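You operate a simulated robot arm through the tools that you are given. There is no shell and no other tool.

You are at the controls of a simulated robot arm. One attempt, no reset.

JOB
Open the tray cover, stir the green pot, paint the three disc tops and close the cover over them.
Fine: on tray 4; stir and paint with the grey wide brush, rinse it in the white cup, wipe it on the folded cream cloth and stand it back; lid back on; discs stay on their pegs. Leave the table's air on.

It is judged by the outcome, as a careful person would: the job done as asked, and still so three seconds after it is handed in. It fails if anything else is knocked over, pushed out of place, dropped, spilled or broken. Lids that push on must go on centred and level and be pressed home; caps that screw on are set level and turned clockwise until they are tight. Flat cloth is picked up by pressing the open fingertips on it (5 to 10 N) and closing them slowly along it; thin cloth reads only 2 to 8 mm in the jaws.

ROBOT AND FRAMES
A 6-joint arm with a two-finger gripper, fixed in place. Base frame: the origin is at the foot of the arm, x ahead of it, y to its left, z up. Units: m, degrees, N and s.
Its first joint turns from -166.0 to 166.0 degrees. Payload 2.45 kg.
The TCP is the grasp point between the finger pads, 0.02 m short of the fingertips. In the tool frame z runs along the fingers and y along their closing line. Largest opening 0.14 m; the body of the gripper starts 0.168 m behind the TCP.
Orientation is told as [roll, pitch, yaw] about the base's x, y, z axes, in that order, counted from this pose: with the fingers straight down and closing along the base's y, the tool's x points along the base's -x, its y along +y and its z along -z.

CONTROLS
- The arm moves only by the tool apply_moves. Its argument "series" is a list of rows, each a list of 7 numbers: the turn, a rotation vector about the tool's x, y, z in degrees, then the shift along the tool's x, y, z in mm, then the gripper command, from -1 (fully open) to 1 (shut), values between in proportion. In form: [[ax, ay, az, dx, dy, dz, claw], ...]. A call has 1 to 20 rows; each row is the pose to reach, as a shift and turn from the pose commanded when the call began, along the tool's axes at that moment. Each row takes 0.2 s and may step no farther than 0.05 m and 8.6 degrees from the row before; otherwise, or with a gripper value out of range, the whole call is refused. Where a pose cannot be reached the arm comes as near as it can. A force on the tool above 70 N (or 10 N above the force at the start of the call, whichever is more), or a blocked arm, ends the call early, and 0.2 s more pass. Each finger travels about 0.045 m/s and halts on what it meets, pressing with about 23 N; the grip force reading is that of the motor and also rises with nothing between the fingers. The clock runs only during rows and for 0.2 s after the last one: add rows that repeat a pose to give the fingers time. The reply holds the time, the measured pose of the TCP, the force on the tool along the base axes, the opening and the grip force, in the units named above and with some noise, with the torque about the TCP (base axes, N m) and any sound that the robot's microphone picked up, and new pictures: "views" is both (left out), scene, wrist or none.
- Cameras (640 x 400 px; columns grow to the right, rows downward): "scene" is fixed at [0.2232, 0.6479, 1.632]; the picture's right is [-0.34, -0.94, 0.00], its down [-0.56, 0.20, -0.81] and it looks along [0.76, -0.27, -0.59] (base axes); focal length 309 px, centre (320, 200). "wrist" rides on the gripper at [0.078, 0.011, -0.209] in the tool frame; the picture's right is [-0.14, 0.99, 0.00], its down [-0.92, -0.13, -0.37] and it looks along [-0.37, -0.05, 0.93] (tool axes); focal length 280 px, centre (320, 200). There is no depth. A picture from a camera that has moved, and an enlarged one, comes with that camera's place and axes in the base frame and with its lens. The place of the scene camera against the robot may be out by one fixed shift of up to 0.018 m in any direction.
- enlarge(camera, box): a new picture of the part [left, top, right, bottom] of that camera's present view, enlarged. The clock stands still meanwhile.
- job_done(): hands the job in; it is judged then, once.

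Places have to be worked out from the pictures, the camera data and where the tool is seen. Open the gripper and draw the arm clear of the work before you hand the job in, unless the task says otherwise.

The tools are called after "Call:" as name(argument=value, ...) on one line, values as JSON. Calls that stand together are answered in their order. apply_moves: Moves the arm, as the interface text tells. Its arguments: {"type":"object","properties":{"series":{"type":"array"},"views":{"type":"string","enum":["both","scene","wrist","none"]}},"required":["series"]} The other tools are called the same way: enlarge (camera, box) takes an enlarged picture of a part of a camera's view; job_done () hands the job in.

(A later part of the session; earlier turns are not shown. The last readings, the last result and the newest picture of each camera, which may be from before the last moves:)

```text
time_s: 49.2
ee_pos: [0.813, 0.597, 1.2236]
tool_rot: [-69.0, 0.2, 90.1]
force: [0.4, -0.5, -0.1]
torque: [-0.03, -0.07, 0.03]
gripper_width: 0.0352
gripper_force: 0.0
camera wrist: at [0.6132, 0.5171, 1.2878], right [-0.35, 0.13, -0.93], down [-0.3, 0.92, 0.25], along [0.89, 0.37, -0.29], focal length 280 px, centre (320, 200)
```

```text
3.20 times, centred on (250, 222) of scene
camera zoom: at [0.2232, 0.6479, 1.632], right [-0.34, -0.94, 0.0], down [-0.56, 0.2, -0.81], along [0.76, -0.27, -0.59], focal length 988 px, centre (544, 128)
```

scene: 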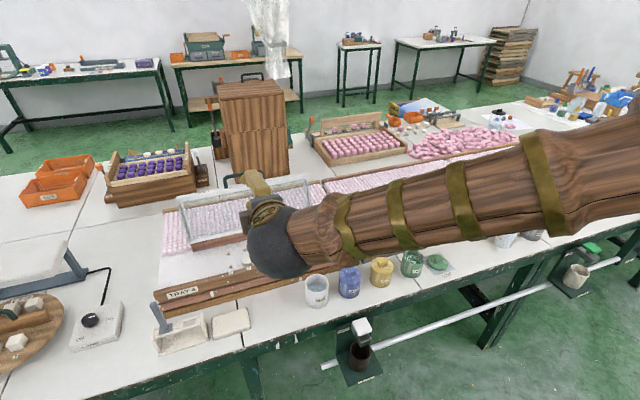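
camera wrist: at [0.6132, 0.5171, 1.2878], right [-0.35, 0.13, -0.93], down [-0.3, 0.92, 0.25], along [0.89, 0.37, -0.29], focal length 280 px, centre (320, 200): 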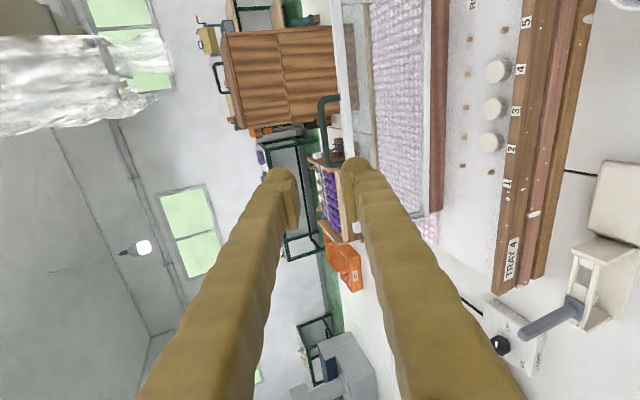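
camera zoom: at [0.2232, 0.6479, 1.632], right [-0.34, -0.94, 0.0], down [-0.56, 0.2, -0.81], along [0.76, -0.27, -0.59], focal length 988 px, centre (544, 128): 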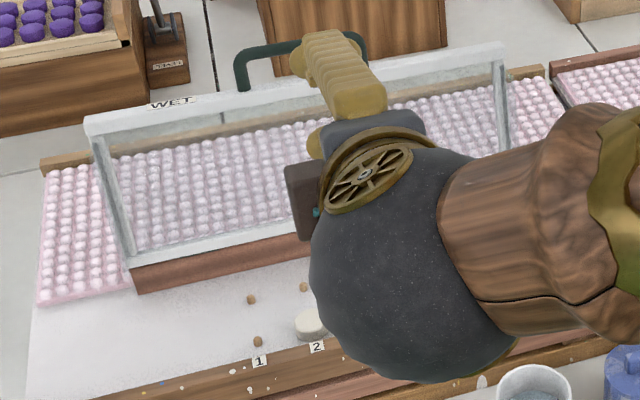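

The cover stays open. This oblique view pairs well with the earlier top-down ones, so I'll enlarge the brush, cloth and discs for proper triangulation.

Call:
enlarge(camera="wrist", box=[460, 150, 640, 370])

Call:
enlarge(camera="wrist", box=[440, 0, 640, 180])

```text
1.82 times, centred on (550, 260) of wrist
camera zoom: at [0.6132, 0.5171, 1.2878], right [-0.35, 0.13, -0.93], down [-0.3, 0.92, 0.25], along [0.89, 0.37, -0.29], focal length 510 px, centre (-98, 91)
```

zoom: 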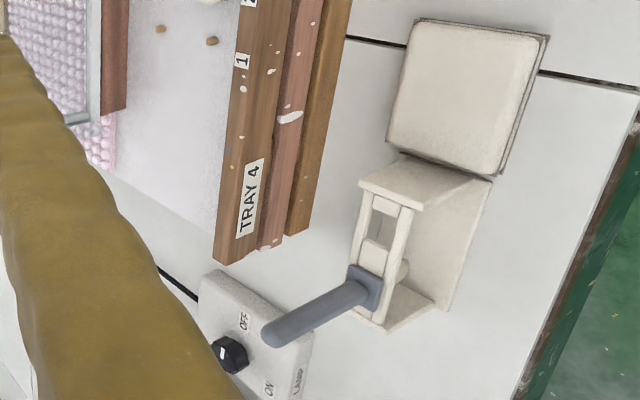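

```text
2.22 times, centred on (540, 90) of wrist
camera zoom: at [0.6132, 0.5171, 1.2878], right [-0.35, 0.13, -0.93], down [-0.3, 0.92, 0.25], along [0.89, 0.37, -0.29], focal length 623 px, centre (-169, 444)
```

zoom: 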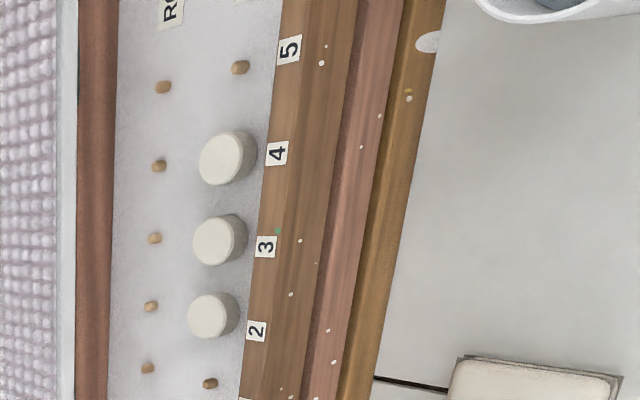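

Combining the views: brush handle upright at about (0.808, 0.879), collar top z≈0.848, handle top z≈0.954; cloth x 0.776–0.847, y 0.67–0.78; discs near x 0.96, y 0.53/0.585/0.64, tops z≈0.86; green pot near (0.81, 0.09). I'll roll the tool another 90° so the camera rides above the gripper.

Call:
apply_moves(series=[[0, 0, -8.4, 0, 0, 0, 0.4], [0, 0, -16.8, 0, 0, 0, 0.4], [0, 0, -25.2, 0, 0, 0, 0.4], [0, 0, -33.6, 0, 0, 0, 0.4], [0, 0, -42, 0, 0, 0, 0.4], [0, 0, -50.4, 0, 0, 0, 0.4], [0, 0, -58.8, 0, 0, 0, 0.4], [0, 0, -67.2, 0, 0, 0, 0.4], [0, 0, -75.6, 0, 0, 0, 0.4], [0, 0, -84, 0, 0, 0, 0.4], [0, 0, -90, 0, 0, 0, 0.4], [0, 0, -90, 0, 0, 0, 0.4]])

```text
time_s: 51.8
ee_pos: [0.8127, 0.597, 1.2238]
tool_rot: [0.7, 69.1, -179.2]
force: [-0.1, 1.2, -0.6]
torque: [0.02, 0.04, 0.02]
gripper_width: 0.0421
gripper_force: 0.1
camera wrist: at [0.6441, 0.5851, 1.372], right [-0.05, -0.99, -0.12], down [-0.67, 0.12, -0.73], along [0.74, 0.05, -0.67], focal length 280 px, centre (320, 200)
```

scene: 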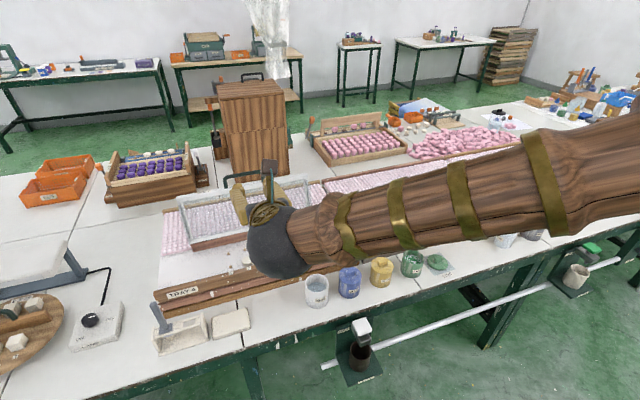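
wrist: 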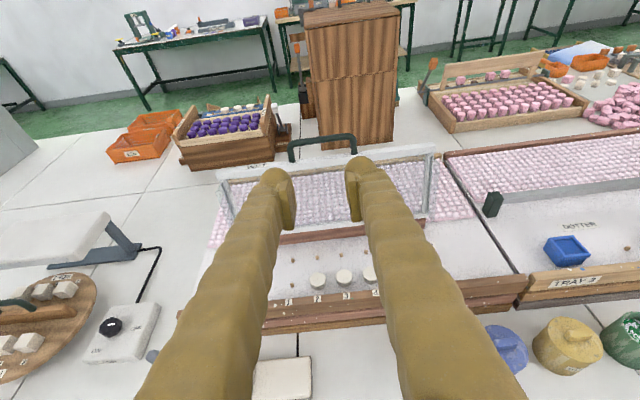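

That roll works, and the view over the top is good. I'll now swing the tool to point at the brush (yaw about 48°) while moving to a high stand-off toward it.

Call:
apply_moves(series=[[7.55, 0, -2.88, -18, -24, -13, 0.4], [15.1, 0, -5.77, -36, -48, -26, 0.4], [22.65, 0, -8.65, -54, -72, -39, 0.4], [30.2, 0, -11.53, -73, -95, -53, 0.4], [37.75, 0, -14.42, -91, -119, -66, 0.4], [45.3, 0, -17.3, -109, -143, -79, 0.4], [45.3, 0, -17.3, -109, -143, -79, 0.4]])

Call:
enlarge(camera="wrist", box=[220, 180, 440, 400])

```text
time_s: 53.4
ee_pos: [0.6937, 0.7439, 1.1613]
tool_rot: [1.9, 68.3, -134.0]
force: [-0.6, 0.9, 0.6]
torque: [-0.01, 0.0, 0.01]
gripper_width: 0.0422
gripper_force: 0.1
out of reach, approached as far as the arm can: row 6, 7
camera wrist: at [0.5811, 0.6211, 1.3101], right [0.66, -0.75, -0.12], down [-0.57, -0.39, -0.72], along [0.49, 0.54, -0.68], focal length 280 px, centre (320, 200)
```

scene: 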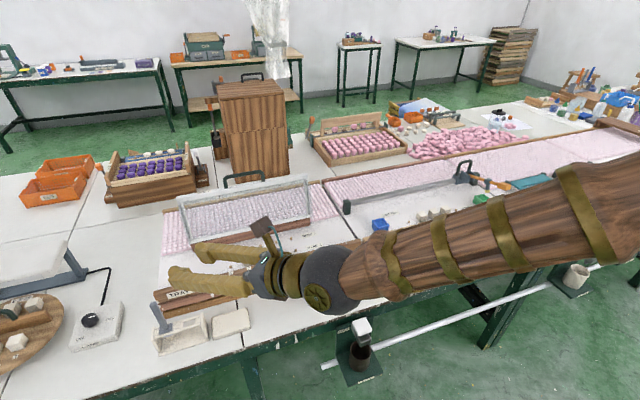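
wrist: 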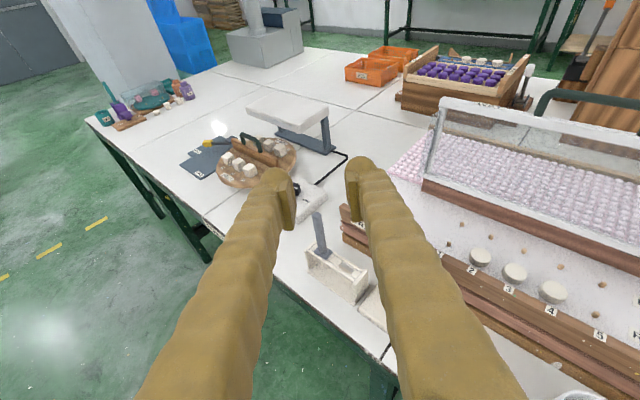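

```text
1.82 times, centred on (330, 290) of wrist
camera zoom: at [0.5811, 0.6211, 1.3101], right [0.66, -0.75, -0.12], down [-0.57, -0.39, -0.72], along [0.49, 0.54, -0.68], focal length 510 px, centre (302, 36)
```

zoom: 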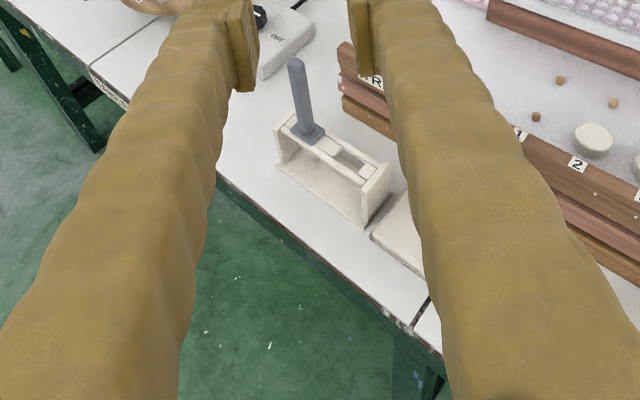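

The pose is a few degrees short of a wrist-roll limit, so I'll use a slightly less radial heading (φ≈38°, tilt 60°). This view confirms the brush at (0.807, 0.880), so I go to a stand-off 120 mm short of the handle at gripping height.

Call:
apply_moves(series=[[-1.3, -2, 0.8, -31, -6.4, 28, 0.4], [-2.6, -4.1, 1.7, -62, -12.7, 56, 0.4], [-3.9, -6.2, 2.5, -93, -19, 84, 0.4], [-5.3, -8.35, 3.35, -124, -25.4, 112, 0.4], [-5.3, -8.35, 3.35, -155, -31.8, 140, 0.4], [-5.3, -8.35, 3.35, -155, -31.8, 140, 0.4]])

Call:
enlarge(camera="wrist", box=[220, 100, 420, 300])

```text
time_s: 54.8
ee_pos: [0.7272, 0.8158, 0.9598]
tool_rot: [0.0, 60.1, -141.9]
force: [0.5, 0.0, -0.3]
torque: [-0.01, 0.02, -0.03]
gripper_width: 0.0418
gripper_force: 0.1
camera wrist: at [0.6219, 0.7188, 1.1301], right [0.56, -0.82, -0.12], down [-0.69, -0.38, -0.61], along [0.46, 0.42, -0.78], focal length 280 px, centre (320, 200)
```

scene: 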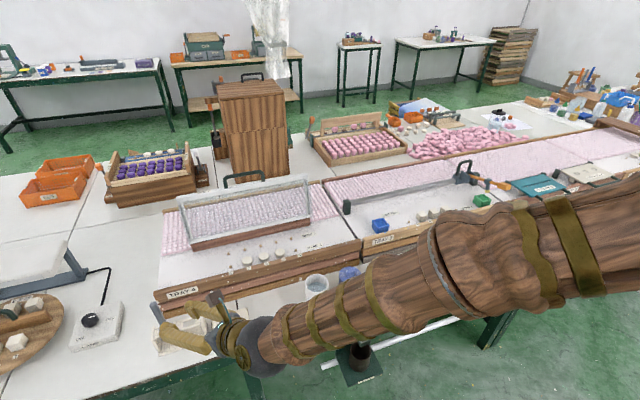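
wrist: 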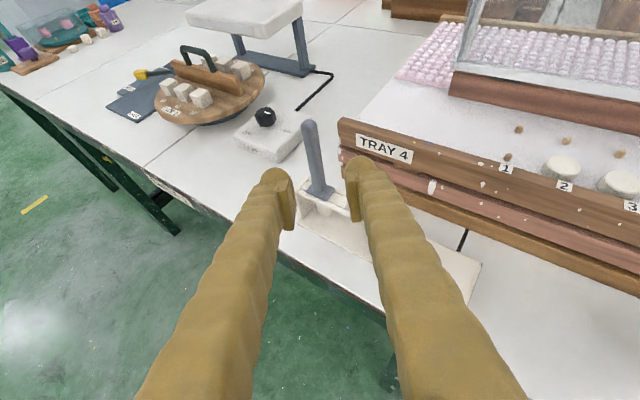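

```text
2.00 times, centred on (320, 200) of wrist
camera zoom: at [0.6219, 0.7188, 1.1301], right [0.56, -0.82, -0.12], down [-0.69, -0.38, -0.61], along [0.46, 0.42, -0.78], focal length 561 px, centre (320, 200)
```

zoom: 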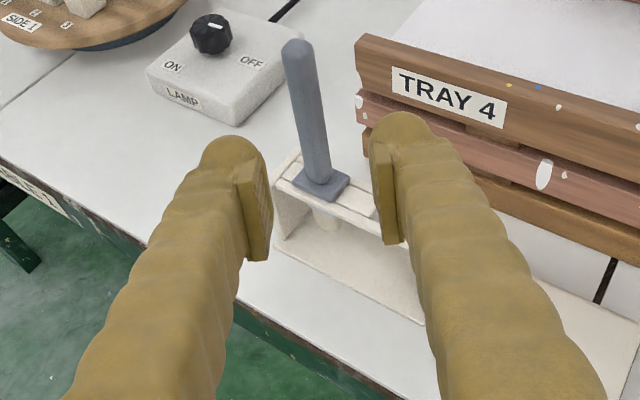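

The alignment is good: the handle is about 114 mm ahead and roughly 3–5 mm off to the left. I'll move up to 50 mm short with a small lateral correction and look again.

Call:
apply_moves(series=[[0, 0, 0, 0, -1, 20, 0.3], [0, 0, 0, 0, -2, 40, 0.3], [0, 0, 0, 0, -3, 62, 0.3], [0, 0, 0, 0, -3, 62, 0.3]], views="wrist")

Call:
enlarge(camera="wrist", box=[220, 80, 420, 280])

Call:
enlarge(camera="scene", box=[130, 270, 250, 370])

```text
time_s: 55.8
ee_pos: [0.7668, 0.8495, 0.9305]
tool_rot: [0.0, 60.1, -141.9]
force: [0.4, -0.1, -0.6]
torque: [-0.01, 0.03, 0.01]
gripper_width: 0.0489
gripper_force: 0.0
camera wrist: at [0.6606, 0.7518, 1.1015], right [0.56, -0.82, -0.12], down [-0.69, -0.38, -0.61], along [0.46, 0.42, -0.78], focal length 280 px, centre (320, 200)
```

wrist: 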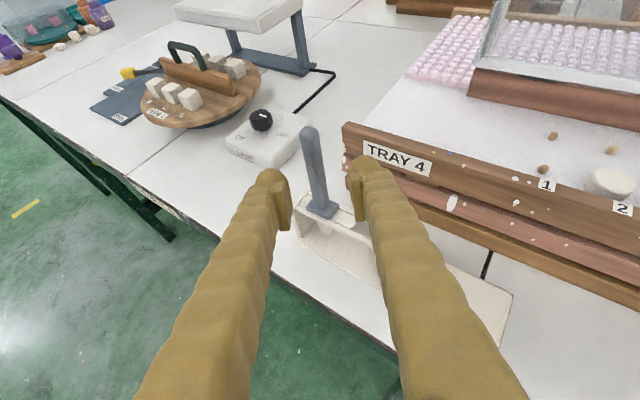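

```text
2.00 times, centred on (320, 180) of wrist
camera zoom: at [0.6606, 0.7518, 1.1015], right [0.56, -0.82, -0.12], down [-0.69, -0.38, -0.61], along [0.46, 0.42, -0.78], focal length 561 px, centre (320, 240)
```

zoom: 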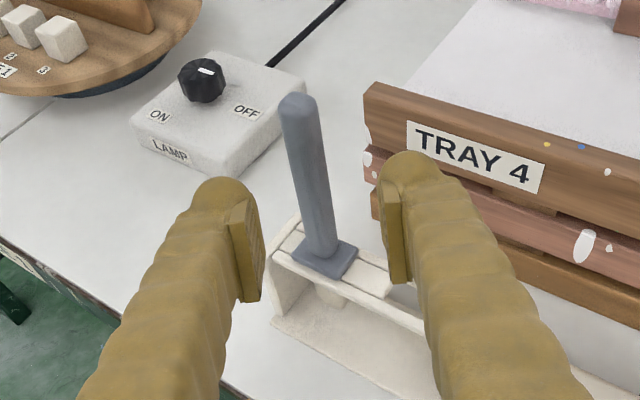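

```text
4.00 times, centred on (190, 320) of scene
camera zoom: at [0.2232, 0.6479, 1.632], right [-0.34, -0.94, 0.0], down [-0.56, 0.2, -0.81], along [0.76, -0.27, -0.59], focal length 1235 px, centre (840, -280)
```

zoom: 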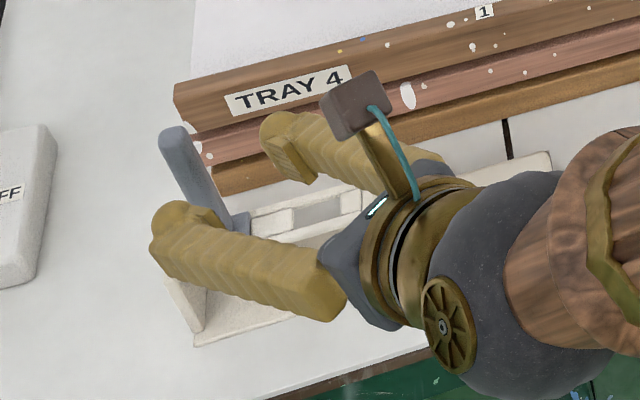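

The handle is about 67 mm ahead along the tool axis and 5 mm to the left, and it will be met near the middle of its height. I'll advance 62 mm with that correction and check before closing.

Call:
apply_moves(series=[[0, 0, 0, 0, -3, 16, 0.3], [0, 0, 0, 0, -5, 32, 0.3], [0, 0, 0, 0, -5, 48, 0.3], [0, 0, 0, 0, -5, 62, 0.3], [0, 0, 0, 0, -5, 62, 0.3]], views="wrist")

Call:
enlarge(camera="wrist", box=[220, 80, 420, 280])

Call:
enlarge(camera="scene", box=[130, 270, 250, 370])

```text
time_s: 57.0
ee_pos: [0.8071, 0.8866, 0.9033]
tool_rot: [-0.1, 60.2, -141.8]
force: [0.1, -0.2, 0.3]
torque: [-0.03, 0.02, 0.01]
gripper_width: 0.0491
gripper_force: 0.0
camera wrist: at [0.7014, 0.7897, 1.0737], right [0.56, -0.82, -0.12], down [-0.69, -0.38, -0.61], along [0.46, 0.42, -0.78], focal length 280 px, centre (320, 200)
```

wrist: 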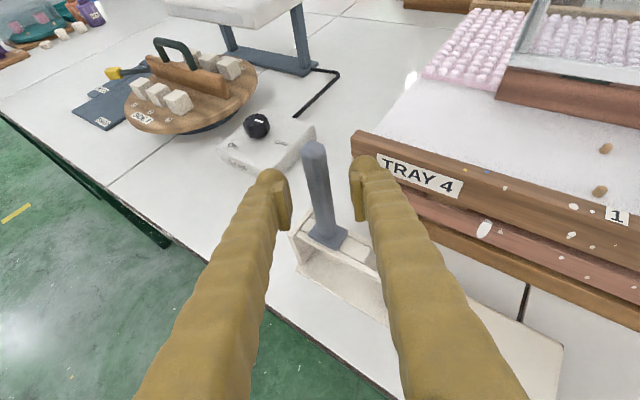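

```text
2.00 times, centred on (320, 180) of wrist
camera zoom: at [0.7014, 0.7897, 1.0737], right [0.56, -0.82, -0.12], down [-0.69, -0.38, -0.61], along [0.46, 0.42, -0.78], focal length 561 px, centre (320, 240)
```

zoom: 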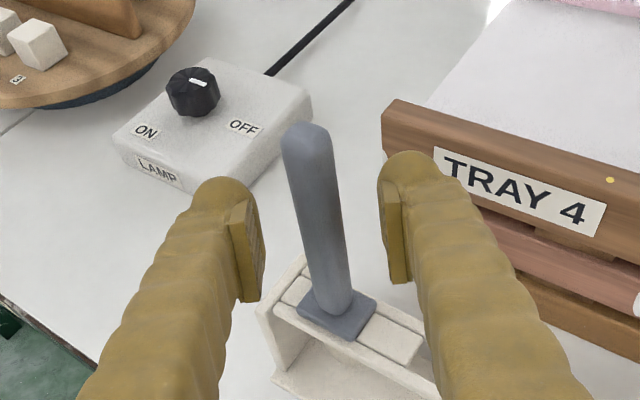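

```text
4.00 times, centred on (190, 320) of scene
camera zoom: at [0.2232, 0.6479, 1.632], right [-0.34, -0.94, 0.0], down [-0.56, 0.2, -0.81], along [0.76, -0.27, -0.59], focal length 1235 px, centre (840, -280)
```

zoom: 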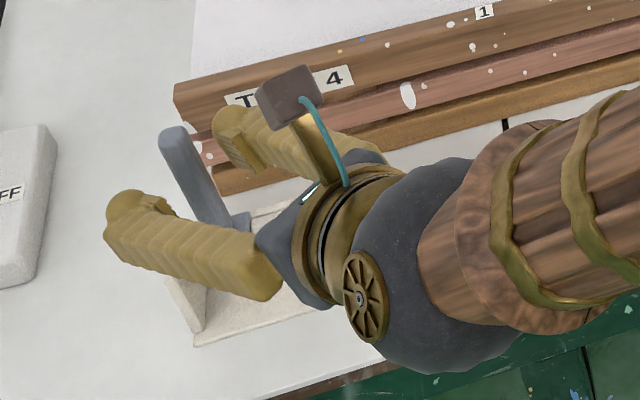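

The handle is now right at the grasp point (within about 1–2 mm each way). I'll close on it.

Call:
apply_moves(series=[[0, 0, 0, 0, 0, 0, 0.5], [0, 0, 0, 0, 0, 0, 0.6], [0, 0, 0, 0, 0, 0, 0.7], [0, 0, 0, 0, 0, 0, 0.85], [0, 0, 0, 0, 0, 0, 1], [0, 0, 0, 0, 0, 0, 1]], views="wrist")

Call:
enlarge(camera="wrist", box=[220, 80, 420, 280])

```text
time_s: 58.4
ee_pos: [0.807, 0.8871, 0.9029]
tool_rot: [0.0, 60.1, -141.9]
force: [1.0, -0.7, 0.9]
torque: [0.01, 0.05, 0.0]
gripper_width: 0.0213
gripper_force: 23.2
camera wrist: at [0.7014, 0.7896, 1.0739], right [0.56, -0.82, -0.12], down [-0.69, -0.38, -0.61], along [0.46, 0.42, -0.78], focal length 280 px, centre (320, 200)
```

wrist: 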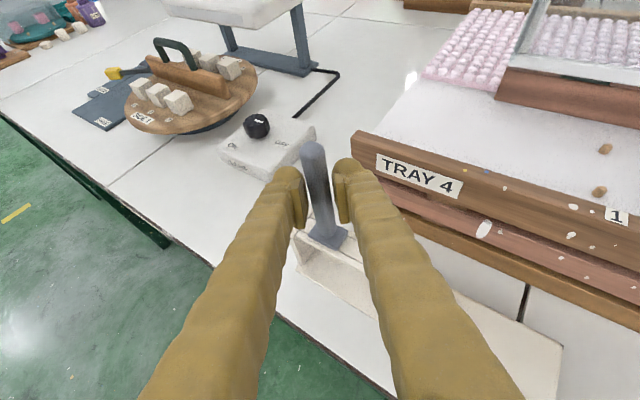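

```text
2.00 times, centred on (320, 180) of wrist
camera zoom: at [0.7014, 0.7896, 1.0739], right [0.56, -0.82, -0.12], down [-0.69, -0.38, -0.61], along [0.46, 0.42, -0.78], focal length 561 px, centre (320, 240)
```

zoom: 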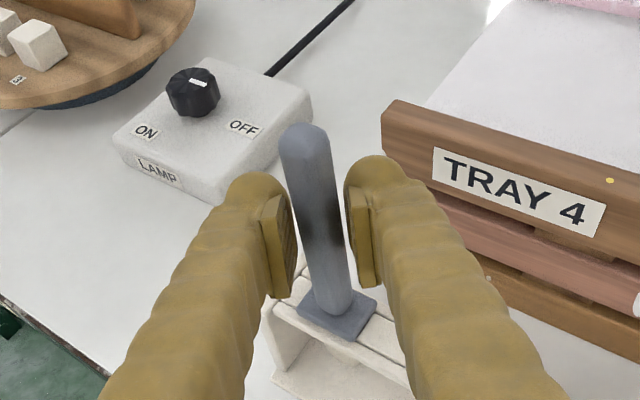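

A firm grip: 21 mm wide, 23 N, with hardly any side force. I'll lift the brush straight up 100 mm out of its rack.

Call:
apply_moves(series=[[0, 0, 0, 8.7, 0, -5, 1], [0, 0, 0, 17.3, 0, -10, 1], [0, 0, 0, 30.3, 0, -17.4, 1], [0, 0, 0, 47.7, 0, -27.4, 1], [0, 0, 0, 65, 0, -37.4, 1], [0, 0, 0, 86.7, 0, -49.9, 1], [0, 0, 0, 86.7, 0, -49.9, 1]])

Call:
enlarge(camera="wrist", box=[220, 80, 420, 280])

Call:
enlarge(camera="scene", box=[130, 250, 250, 350])

```text
time_s: 60.0
ee_pos: [0.8068, 0.8895, 1.004]
tool_rot: [0.0, 60.1, -141.9]
force: [-0.2, -1.0, 0.1]
torque: [0.01, 0.02, 0.0]
gripper_width: 0.0211
gripper_force: 23.6
camera wrist: at [0.7006, 0.7918, 1.1739], right [0.56, -0.82, -0.12], down [-0.69, -0.38, -0.61], along [0.46, 0.42, -0.78], focal length 280 px, centre (320, 200)
```

scene: 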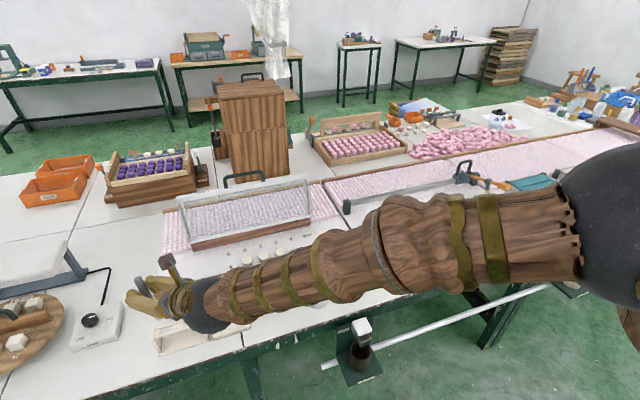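
wrist: 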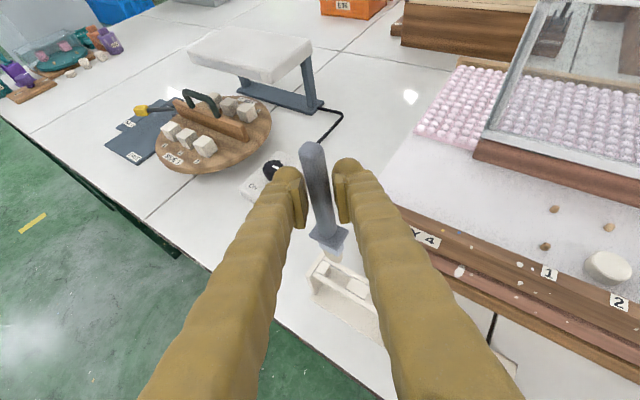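

```text
2.00 times, centred on (320, 180) of wrist
camera zoom: at [0.7006, 0.7918, 1.1739], right [0.56, -0.82, -0.12], down [-0.69, -0.38, -0.61], along [0.46, 0.42, -0.78], focal length 561 px, centre (320, 240)
```

zoom: 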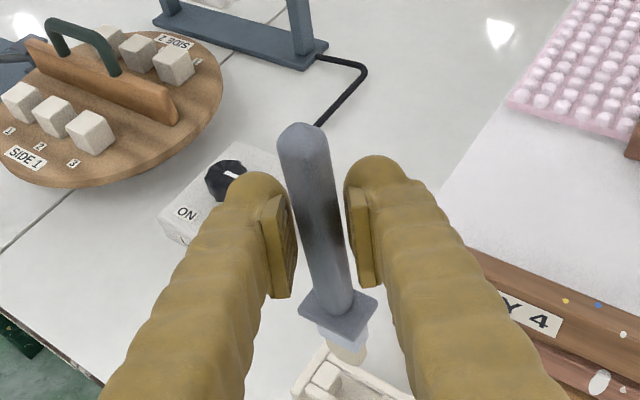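

```text
4.00 times, centred on (190, 300) of scene
camera zoom: at [0.2232, 0.6479, 1.632], right [-0.34, -0.94, 0.0], down [-0.56, 0.2, -0.81], along [0.76, -0.27, -0.59], focal length 1235 px, centre (840, -200)
```

zoom: 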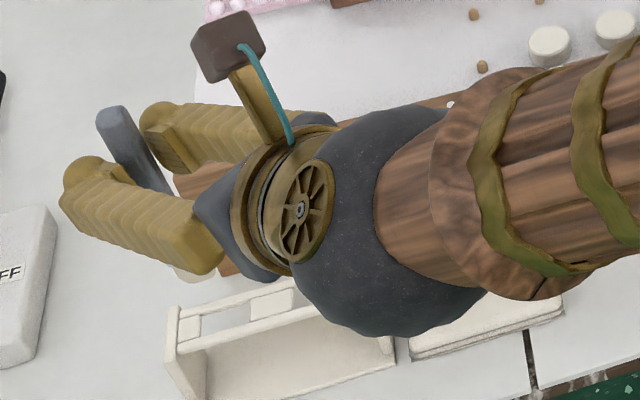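

The brush is out, upright in the grip, with its bristle tips about 120 mm below the grasp point. I'll carry it high along the table front, over to the green pot, turning the heading with it.

Call:
apply_moves(series=[[-2.1, 0, 1.2, -10.4, 33.7, -25.1, 1], [-4.1, 0, 2.4, -20.8, 67.3, -50.2, 1], [-6.2, 0, 3.6, -31.2, 101, -75.3, 1], [-8.2, 0, 4.7, -41.6, 134.7, -100.5, 1], [-10.3, 0, 5.9, -52, 168.3, -125.6, 1], [-12.4, 0, 7.1, -62.4, 202, -150.7, 1], [-14.4, 0, 8.3, -72.8, 235.7, -175.8, 1], [-16.5, 0, 9.5, -83.2, 269.4, -200.9, 1], [-18.5, 0, 10.7, -93.6, 303, -226, 1], [-20.6, 0, 11.8, -104, 336.7, -251.1, 1], [-22.7, 0, 13, -114.4, 370.4, -276.2, 1], [-24.7, 0, 14.2, -124.8, 404, -301.4, 1], [-26.8, 0, 15.4, -135.2, 437.7, -326.5, 1], [-28.8, 0, 16.6, -145.6, 471.4, -351.6, 1], [-30.9, 0, 17.8, -156, 505, -376.7, 1], [-33, 0, 18.9, -166.4, 538.7, -401.8, 1], [-33, 0, 18.9, -166.4, 538.7, -401.8, 1]])

Call:
enlarge(camera="wrist", box=[260, 160, 460, 380])

Call:
enlarge(camera="scene", box=[320, 200, 480, 320])

```text
time_s: 63.6
ee_pos: [0.7977, 0.1983, 1.0593]
tool_rot: [0.1, 60.1, -179.9]
force: [0.5, -0.7, -0.9]
torque: [0.02, 0.01, 0.02]
gripper_width: 0.0212
gripper_force: 22.8
camera wrist: at [0.6549, 0.1859, 1.23], right [-0.07, -0.99, -0.12], down [-0.78, 0.13, -0.61], along [0.62, 0.05, -0.78], focal length 280 px, centre (320, 200)
```

scene: 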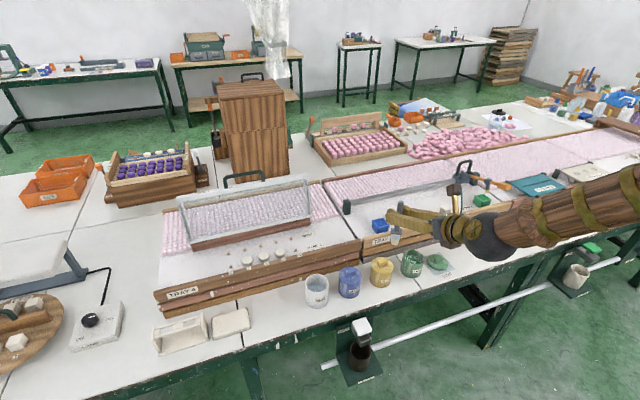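
wrist: 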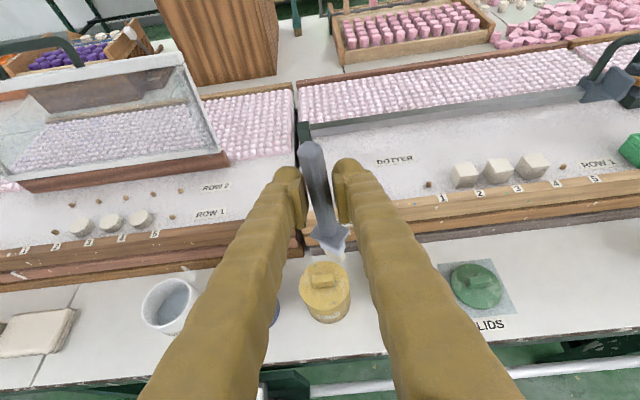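

```text
1.82 times, centred on (360, 270) of wrist
camera zoom: at [0.6549, 0.1859, 1.23], right [-0.07, -0.99, -0.12], down [-0.78, 0.13, -0.61], along [0.62, 0.05, -0.78], focal length 510 px, centre (247, 73)
```

zoom: 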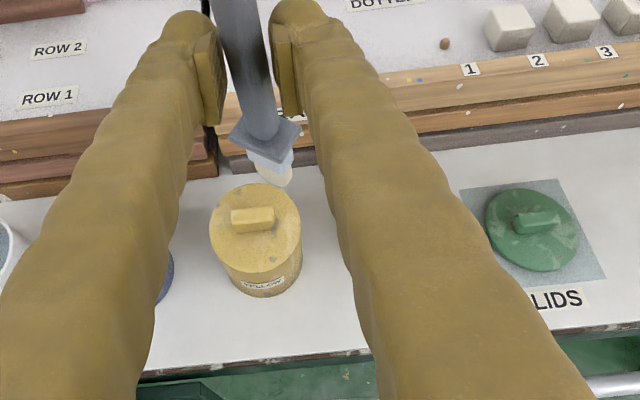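

```text
3.33 times, centred on (400, 260) of scene
camera zoom: at [0.2232, 0.6479, 1.632], right [-0.34, -0.94, 0.0], down [-0.56, 0.2, -0.81], along [0.76, -0.27, -0.59], focal length 1029 px, centre (53, 0)
```

zoom: 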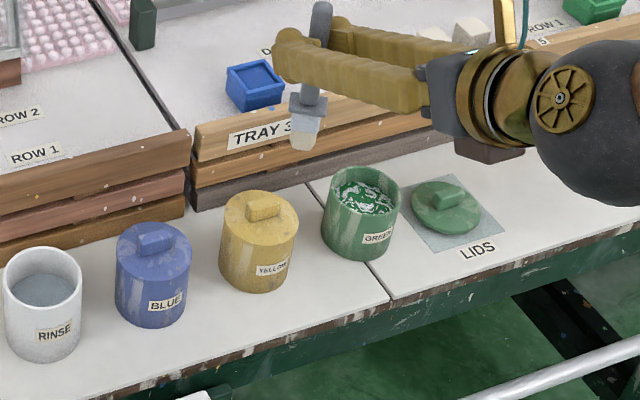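

The brush hangs vertically over the yellow pot's neighbourhood; the green pot is one pot further along (about y≈0.10), its paint streaked white and unmixed. I'll shift over to it at the same height and measure the pot relative to the brush tip.

Call:
apply_moves(series=[[0, 0, 0, 0, 24, 0, 1], [0, 0, 0, 0, 48, 0, 1], [0, 0, 0, 0, 72, 0, 1], [0, 0, 0, 0, 95, 0, 1], [0, 0, 0, 0, 95, 0, 1]])

Call:
enlarge(camera="wrist", box=[240, 160, 420, 340])

Call:
enlarge(camera="scene", box=[360, 200, 480, 300])

```text
time_s: 64.8
ee_pos: [0.7968, 0.1023, 1.0591]
tool_rot: [0.1, 60.1, -179.8]
force: [0.2, 0.2, -0.9]
torque: [-0.01, 0.01, 0.01]
gripper_width: 0.0211
gripper_force: 22.5
camera wrist: at [0.6541, 0.0898, 1.2309], right [-0.07, -0.99, -0.12], down [-0.78, 0.13, -0.62], along [0.62, 0.05, -0.78], focal length 280 px, centre (320, 200)
```

scene: 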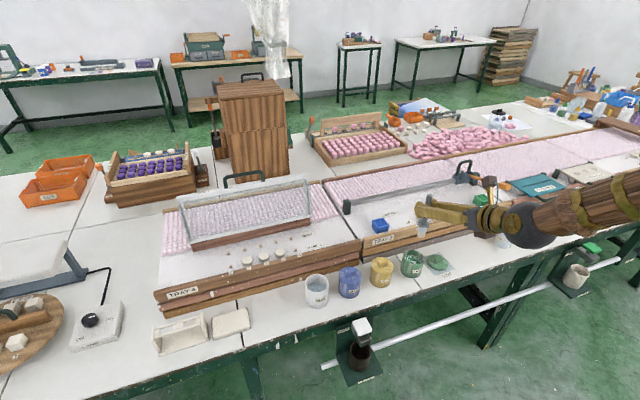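
wrist: 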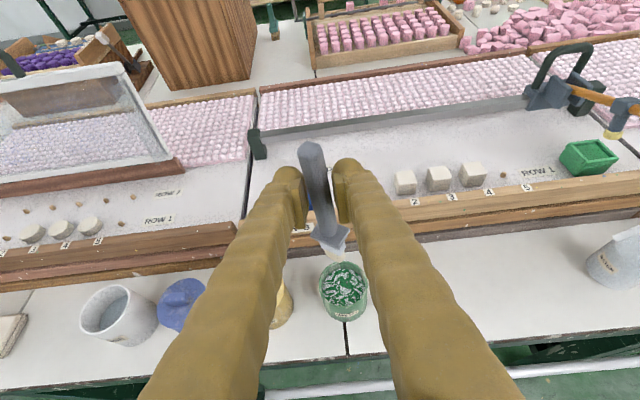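

```text
2.22 times, centred on (330, 250) of wrist
camera zoom: at [0.6541, 0.0898, 1.2309], right [-0.07, -0.99, -0.12], down [-0.78, 0.13, -0.62], along [0.62, 0.05, -0.78], focal length 623 px, centre (298, 89)
```

zoom: 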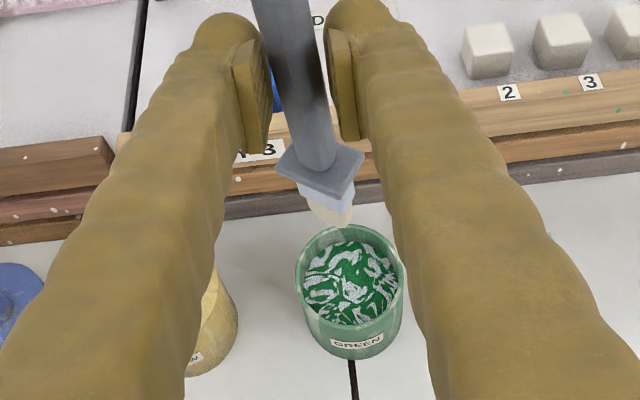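

```text
4.00 times, centred on (420, 250) of scene
camera zoom: at [0.2232, 0.6479, 1.632], right [-0.34, -0.94, 0.0], down [-0.56, 0.2, -0.81], along [0.76, -0.27, -0.59], focal length 1235 px, centre (-80, 0)
```

zoom: 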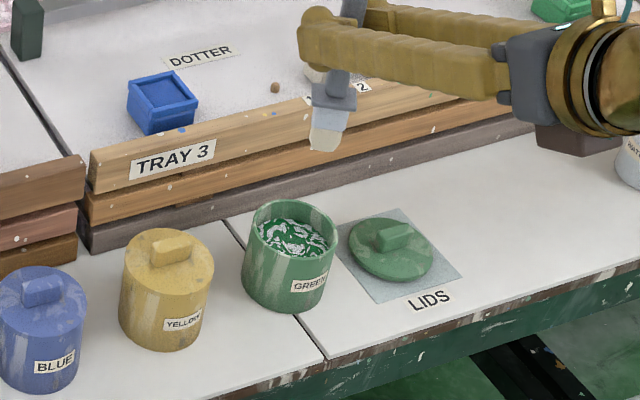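

The brush tip (0.797, 0.095, z≈0.94) is laterally lined up with the green pot (rim centre ≈0.810, 0.094, z≈0.836, paint about 13 mm below the rim). I'll move 13 mm forward, come down to just above the rim, and check.

Call:
apply_moves(series=[[0, 0, 0, 6.5, 1, 11.3, 1], [0, 0, 0, -15, 1, 23.7, 1], [0, 0, 0, -36, 1, 35.8, 1], [0, 0, 0, -57, 1, 47.9, 1], [0, 0, 0, -75.9, 1, 58.7, 1], [0, 0, 0, -75.9, 1, 58.7, 1]], views="wrist")

Call:
enlarge(camera="wrist", box=[240, 160, 420, 340])

Call:
enlarge(camera="scene", box=[370, 220, 460, 290])

```text
time_s: 66.2
ee_pos: [0.8143, 0.1015, 0.967]
tool_rot: [0.1, 60.2, -179.9]
force: [0.4, 0.3, -0.1]
torque: [-0.02, 0.02, -0.01]
gripper_width: 0.021
gripper_force: 23.1
camera wrist: at [0.6699, 0.0899, 1.1371], right [-0.07, -0.99, -0.12], down [-0.78, 0.13, -0.62], along [0.62, 0.05, -0.78], focal length 280 px, centre (320, 200)
```

wrist: 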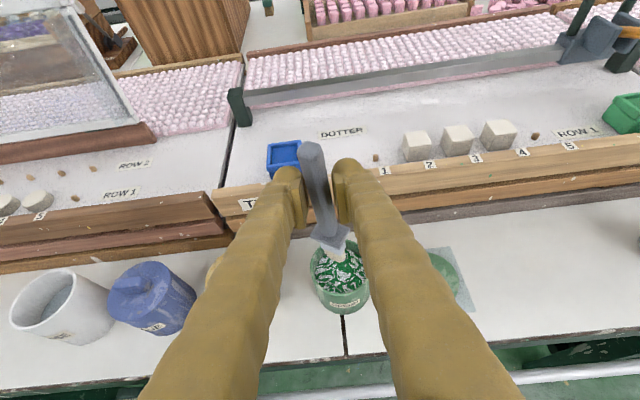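

```text
2.22 times, centred on (330, 250) of wrist
camera zoom: at [0.6699, 0.0899, 1.1371], right [-0.07, -0.99, -0.12], down [-0.78, 0.13, -0.62], along [0.62, 0.05, -0.78], focal length 623 px, centre (298, 89)
```

zoom: 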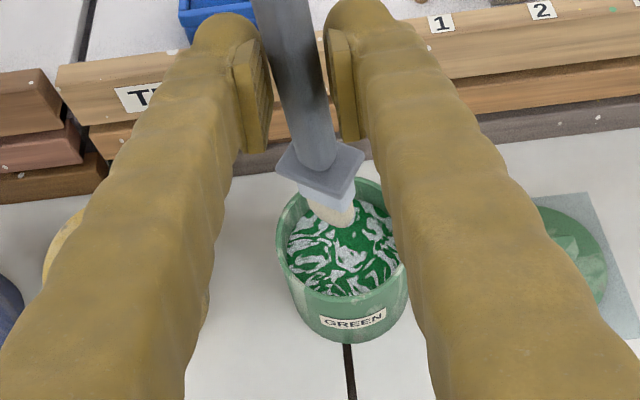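

```text
5.71 times, centred on (415, 255) of scene
camera zoom: at [0.2232, 0.6479, 1.632], right [-0.34, -0.94, 0.0], down [-0.56, 0.2, -0.81], along [0.76, -0.27, -0.59], focal length 1765 px, centre (-223, -114)
```

zoom: 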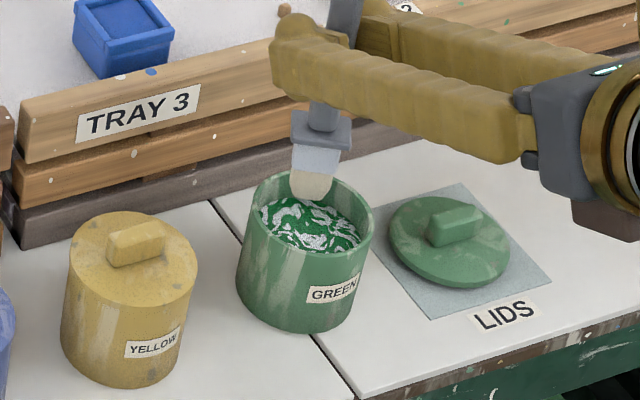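

The tip is over the pot's middle within about 3 mm. I'll lower 52 mm into the paint with a 2 mm lateral correction.

Call:
apply_moves(series=[[0, 0, 0, -11.3, 2, 6.5, 1], [0, 0, 0, -22.5, 2, 13, 1], [0, 0, 0, -33.8, 2, 19.4, 1], [0, 0, 0, -45.1, 2, 25.9, 1], [0, 0, 0, -45.1, 2, 25.9, 1]], views="wrist")

Call:
enlarge(camera="wrist", box=[240, 160, 420, 340])

Call:
enlarge(camera="scene", box=[370, 220, 460, 290])

```text
time_s: 67.4
ee_pos: [0.8125, 0.1019, 0.9129]
tool_rot: [0.6, 60.0, -179.8]
force: [0.0, 0.7, -0.3]
torque: [-0.01, 0.0, 0.02]
gripper_width: 0.0208
gripper_force: 23.4
camera wrist: at [0.6697, 0.0917, 1.0838], right [-0.08, -0.99, -0.11], down [-0.78, 0.13, -0.61], along [0.62, 0.04, -0.78], focal length 280 px, centre (320, 200)
```

wrist: 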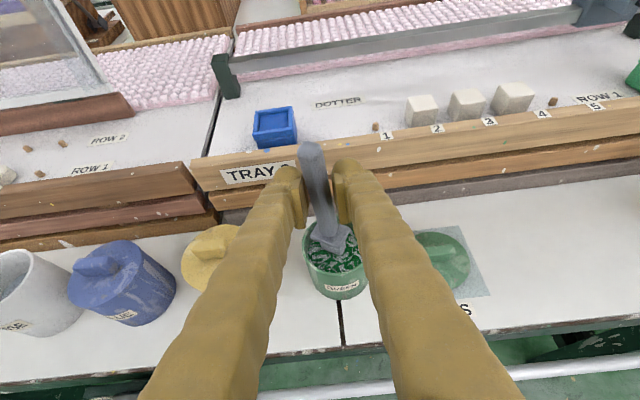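

```text
2.22 times, centred on (330, 250) of wrist
camera zoom: at [0.6697, 0.0917, 1.0838], right [-0.08, -0.99, -0.11], down [-0.78, 0.13, -0.61], along [0.62, 0.04, -0.78], focal length 623 px, centre (298, 89)
```

zoom: 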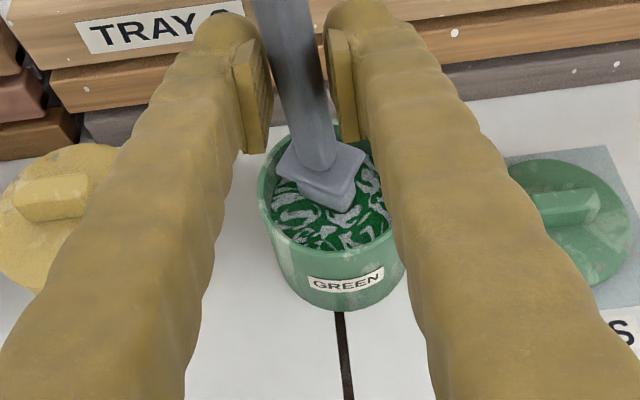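

```text
5.71 times, centred on (415, 255) of scene
camera zoom: at [0.2232, 0.6479, 1.632], right [-0.34, -0.94, 0.0], down [-0.56, 0.2, -0.81], along [0.76, -0.27, -0.59], focal length 1765 px, centre (-223, -114)
```

zoom: 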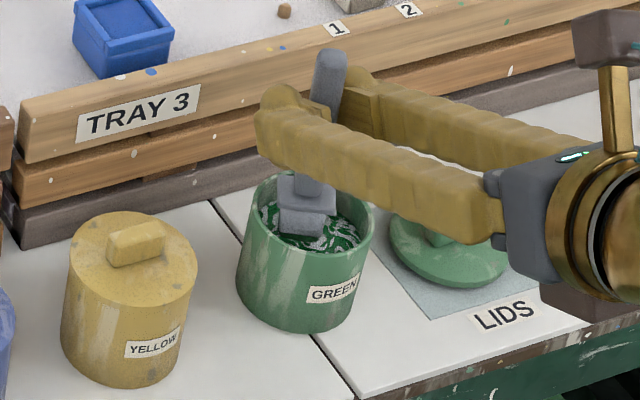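

The bristles are in the paint, ferrule just at the surface, no contact force. I'll stir with two 10 mm-radius circles.

Call:
apply_moves(series=[[0, 0, 0, 2.5, 2, 4.3, 1], [0, 0, 0, 5, 2, 8.7, 1], [0, 0, 0, 3.8, -4.4, 6.6, 1], [0, 0, 0, 0.9, -7.9, 1.5, 1], [0, 0, 0, -2.5, -6.7, -4.3, 1], [0, 0, 0, -4.7, -1.4, -8.1, 1], [0, 0, 0, -4.7, 5.4, -8.1, 1], [0, 0, 0, -2.5, 10.7, -4.3, 1], [0, 0, 0, 0.9, 11.9, 1.5, 1], [0, 0, 0, 3.8, 8.4, 6.6, 1], [0, 0, 0, 5, 2, 8.7, 1], [0, 0, 0, 3.8, -4.4, 6.6, 1], [0, 0, 0, 0.9, -7.9, 1.5, 1], [0, 0, 0, -2.5, -6.7, -4.3, 1], [0, 0, 0, -4.7, -1.4, -8.1, 1], [0, 0, 0, -4.7, 5.4, -8.1, 1], [0, 0, 0, -2.5, 10.7, -4.3, 1], [0, 0, 0, 0.9, 11.9, 1.5, 1], [0, 0, 0, 3.8, 8.4, 6.6, 1], [0, 0, 0, 5, 2, 8.7, 1]], views="wrist")

Call:
enlarge(camera="wrist", box=[240, 160, 420, 340])

Call:
enlarge(camera="scene", box=[370, 220, 460, 290])

```text
time_s: 71.6
ee_pos: [0.8236, 0.1012, 0.91]
tool_rot: [0.8, 60.0, -179.9]
force: [-0.3, 0.4, -1.1]
torque: [-0.02, 0.0, 0.01]
gripper_width: 0.0204
gripper_force: 22.1
out of reach, approached as far as the arm can: row 7, 8, 9, 10, 16, 17, 18, 19
camera wrist: at [0.6796, 0.0915, 1.0813], right [-0.08, -0.99, -0.11], down [-0.78, 0.13, -0.61], along [0.62, 0.04, -0.78], focal length 280 px, centre (320, 200)
```

wrist: 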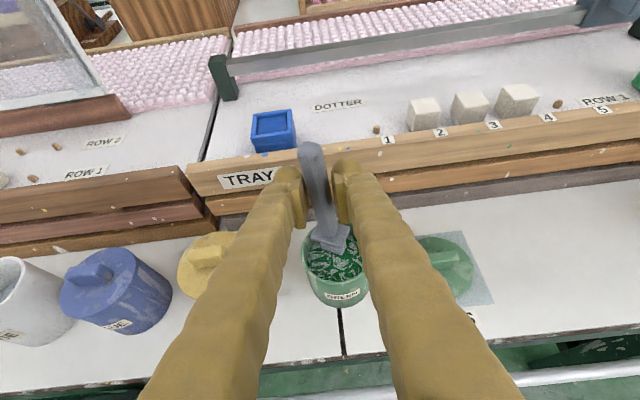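

```text
2.22 times, centred on (330, 250) of wrist
camera zoom: at [0.6796, 0.0915, 1.0813], right [-0.08, -0.99, -0.11], down [-0.78, 0.13, -0.61], along [0.62, 0.04, -0.78], focal length 623 px, centre (298, 89)
```

zoom: 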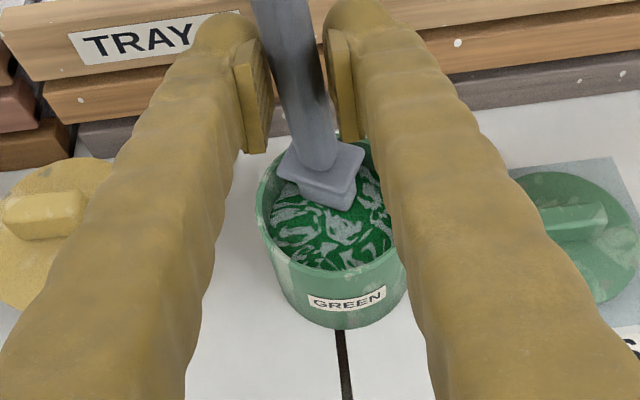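

```text
5.71 times, centred on (415, 255) of scene
camera zoom: at [0.2232, 0.6479, 1.632], right [-0.34, -0.94, 0.0], down [-0.56, 0.2, -0.81], along [0.76, -0.27, -0.59], focal length 1765 px, centre (-223, -114)
```

zoom: 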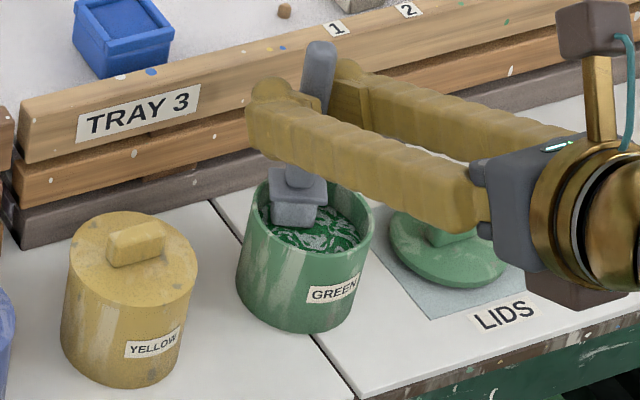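

The streaks are fading. Some rows hit the wrist-roll limit, so I'll return to the pot's centre and turn the heading 10° for more room before stirring on.

Call:
apply_moves(series=[[0, 0, 0, -2.5, 0, -4.3, 1], [-4.3, 0, 2.5, -5, 0, -8.7, 1], [-8.67, 0, 4.98, -5, 0, -8.7, 1], [-8.67, 0, 4.98, -5, 0, -8.7, 1]], views="wrist")

Call:
enlarge(camera="wrist", box=[240, 160, 420, 340])

```text
time_s: 72.6
ee_pos: [0.8119, 0.0993, 0.9108]
tool_rot: [0.1, 60.1, 170.1]
force: [-0.5, -1.1, -0.8]
torque: [0.01, -0.01, -0.04]
gripper_width: 0.0202
gripper_force: 23.7
camera wrist: at [0.6697, 0.1125, 1.0813], right [-0.24, -0.96, -0.12], down [-0.74, 0.26, -0.62], along [0.62, -0.06, -0.78], focal length 280 px, centre (320, 200)
```

wrist: 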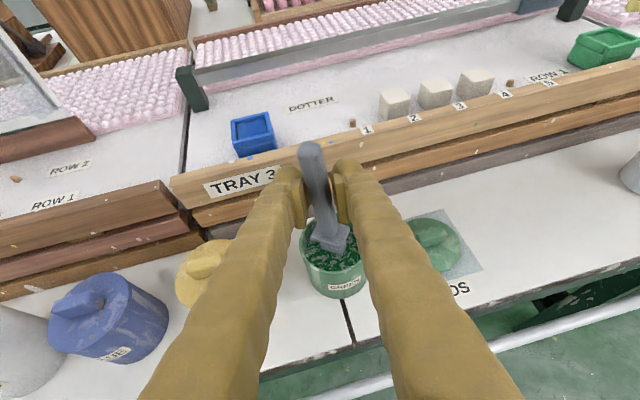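

```text
2.22 times, centred on (330, 250) of wrist
camera zoom: at [0.6697, 0.1125, 1.0813], right [-0.24, -0.96, -0.12], down [-0.74, 0.26, -0.62], along [0.62, -0.06, -0.78], focal length 623 px, centre (298, 89)
```

zoom: 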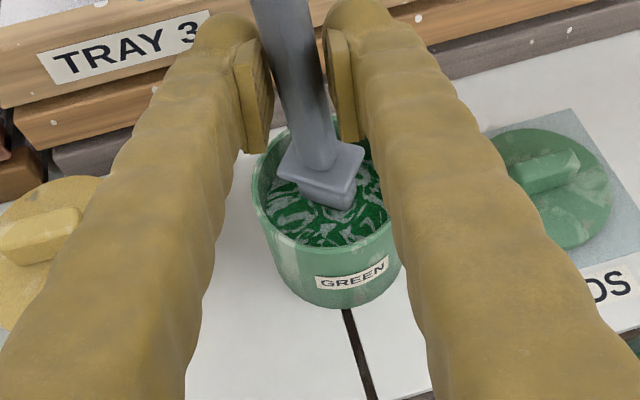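

No limit now. I'll stir two more circles.

Call:
apply_moves(series=[[0, 0, 0, 5.4, -1.9, 9.4, 1], [0, 0, 0, 3.5, -8.4, 6.1, 1], [0, 0, 0, 0, -11, 0, 1], [0, 0, 0, -3.5, -8.4, -6.1, 1], [0, 0, 0, -5.4, -1.9, -9.4, 1], [0, 0, 0, -4.8, 5.5, -8.3, 1], [0, 0, 0, -1.9, 10.3, -3.3, 1], [0, 0, 0, 1.9, 10.3, 3.3, 1], [0, 0, 0, 4.8, 5.5, 8.3, 1], [0, 0, 0, 5.4, -1.9, 9.4, 1], [0, 0, 0, 3.5, -8.4, 6.1, 1], [0, 0, 0, 0, -11, 0, 1], [0, 0, 0, -3.5, -8.4, -6.1, 1], [0, 0, 0, -5.4, -1.9, -9.4, 1], [0, 0, 0, -4.8, 5.5, -8.3, 1], [0, 0, 0, -1.9, 10.3, -3.3, 1], [0, 0, 0, 1.9, 10.3, 3.3, 1], [0, 0, 0, 4.8, 5.5, 8.3, 1], [0, 0, 0, 0, 0, 0, 1]], views="none")

Call:
enlarge(camera="wrist", box=[240, 160, 420, 340])

Call:
enlarge(camera="scene", box=[370, 220, 460, 290])

```text
time_s: 76.6
ee_pos: [0.8116, 0.0974, 0.9108]
tool_rot: [0.1, 60.1, 170.1]
force: [0.7, 0.0, -0.1]
torque: [-0.03, -0.02, 0.0]
gripper_width: 0.0157
gripper_force: 23.4
```

```text
2.22 times, centred on (330, 250) of wrist
camera zoom: at [0.6687, 0.1111, 1.0816], right [-0.24, -0.96, -0.12], down [-0.74, 0.26, -0.62], along [0.62, -0.06, -0.78], focal length 623 px, centre (298, 89)
```

zoom: 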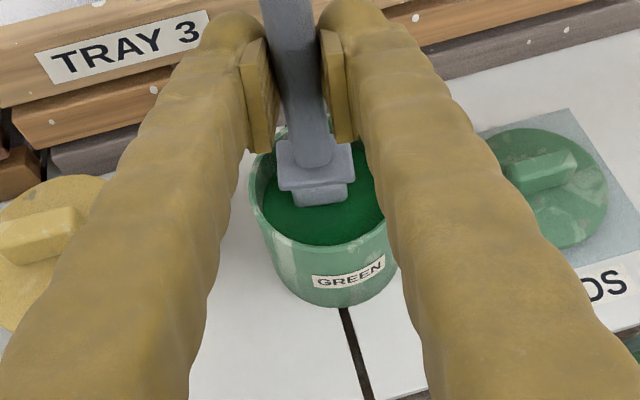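

```text
5.71 times, centred on (415, 255) of scene
camera zoom: at [0.2232, 0.6479, 1.632], right [-0.34, -0.94, 0.0], down [-0.56, 0.2, -0.81], along [0.76, -0.27, -0.59], focal length 1765 px, centre (-223, -114)
```

zoom: 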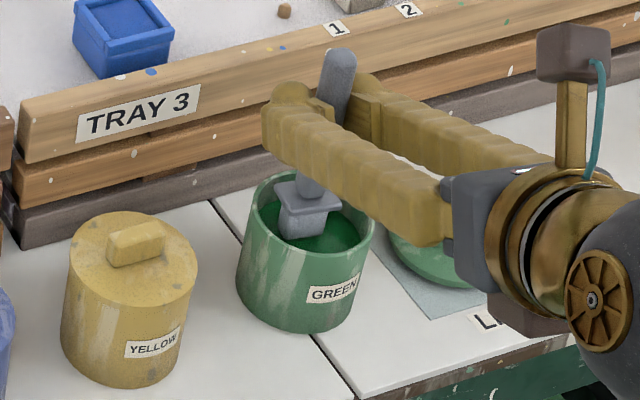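

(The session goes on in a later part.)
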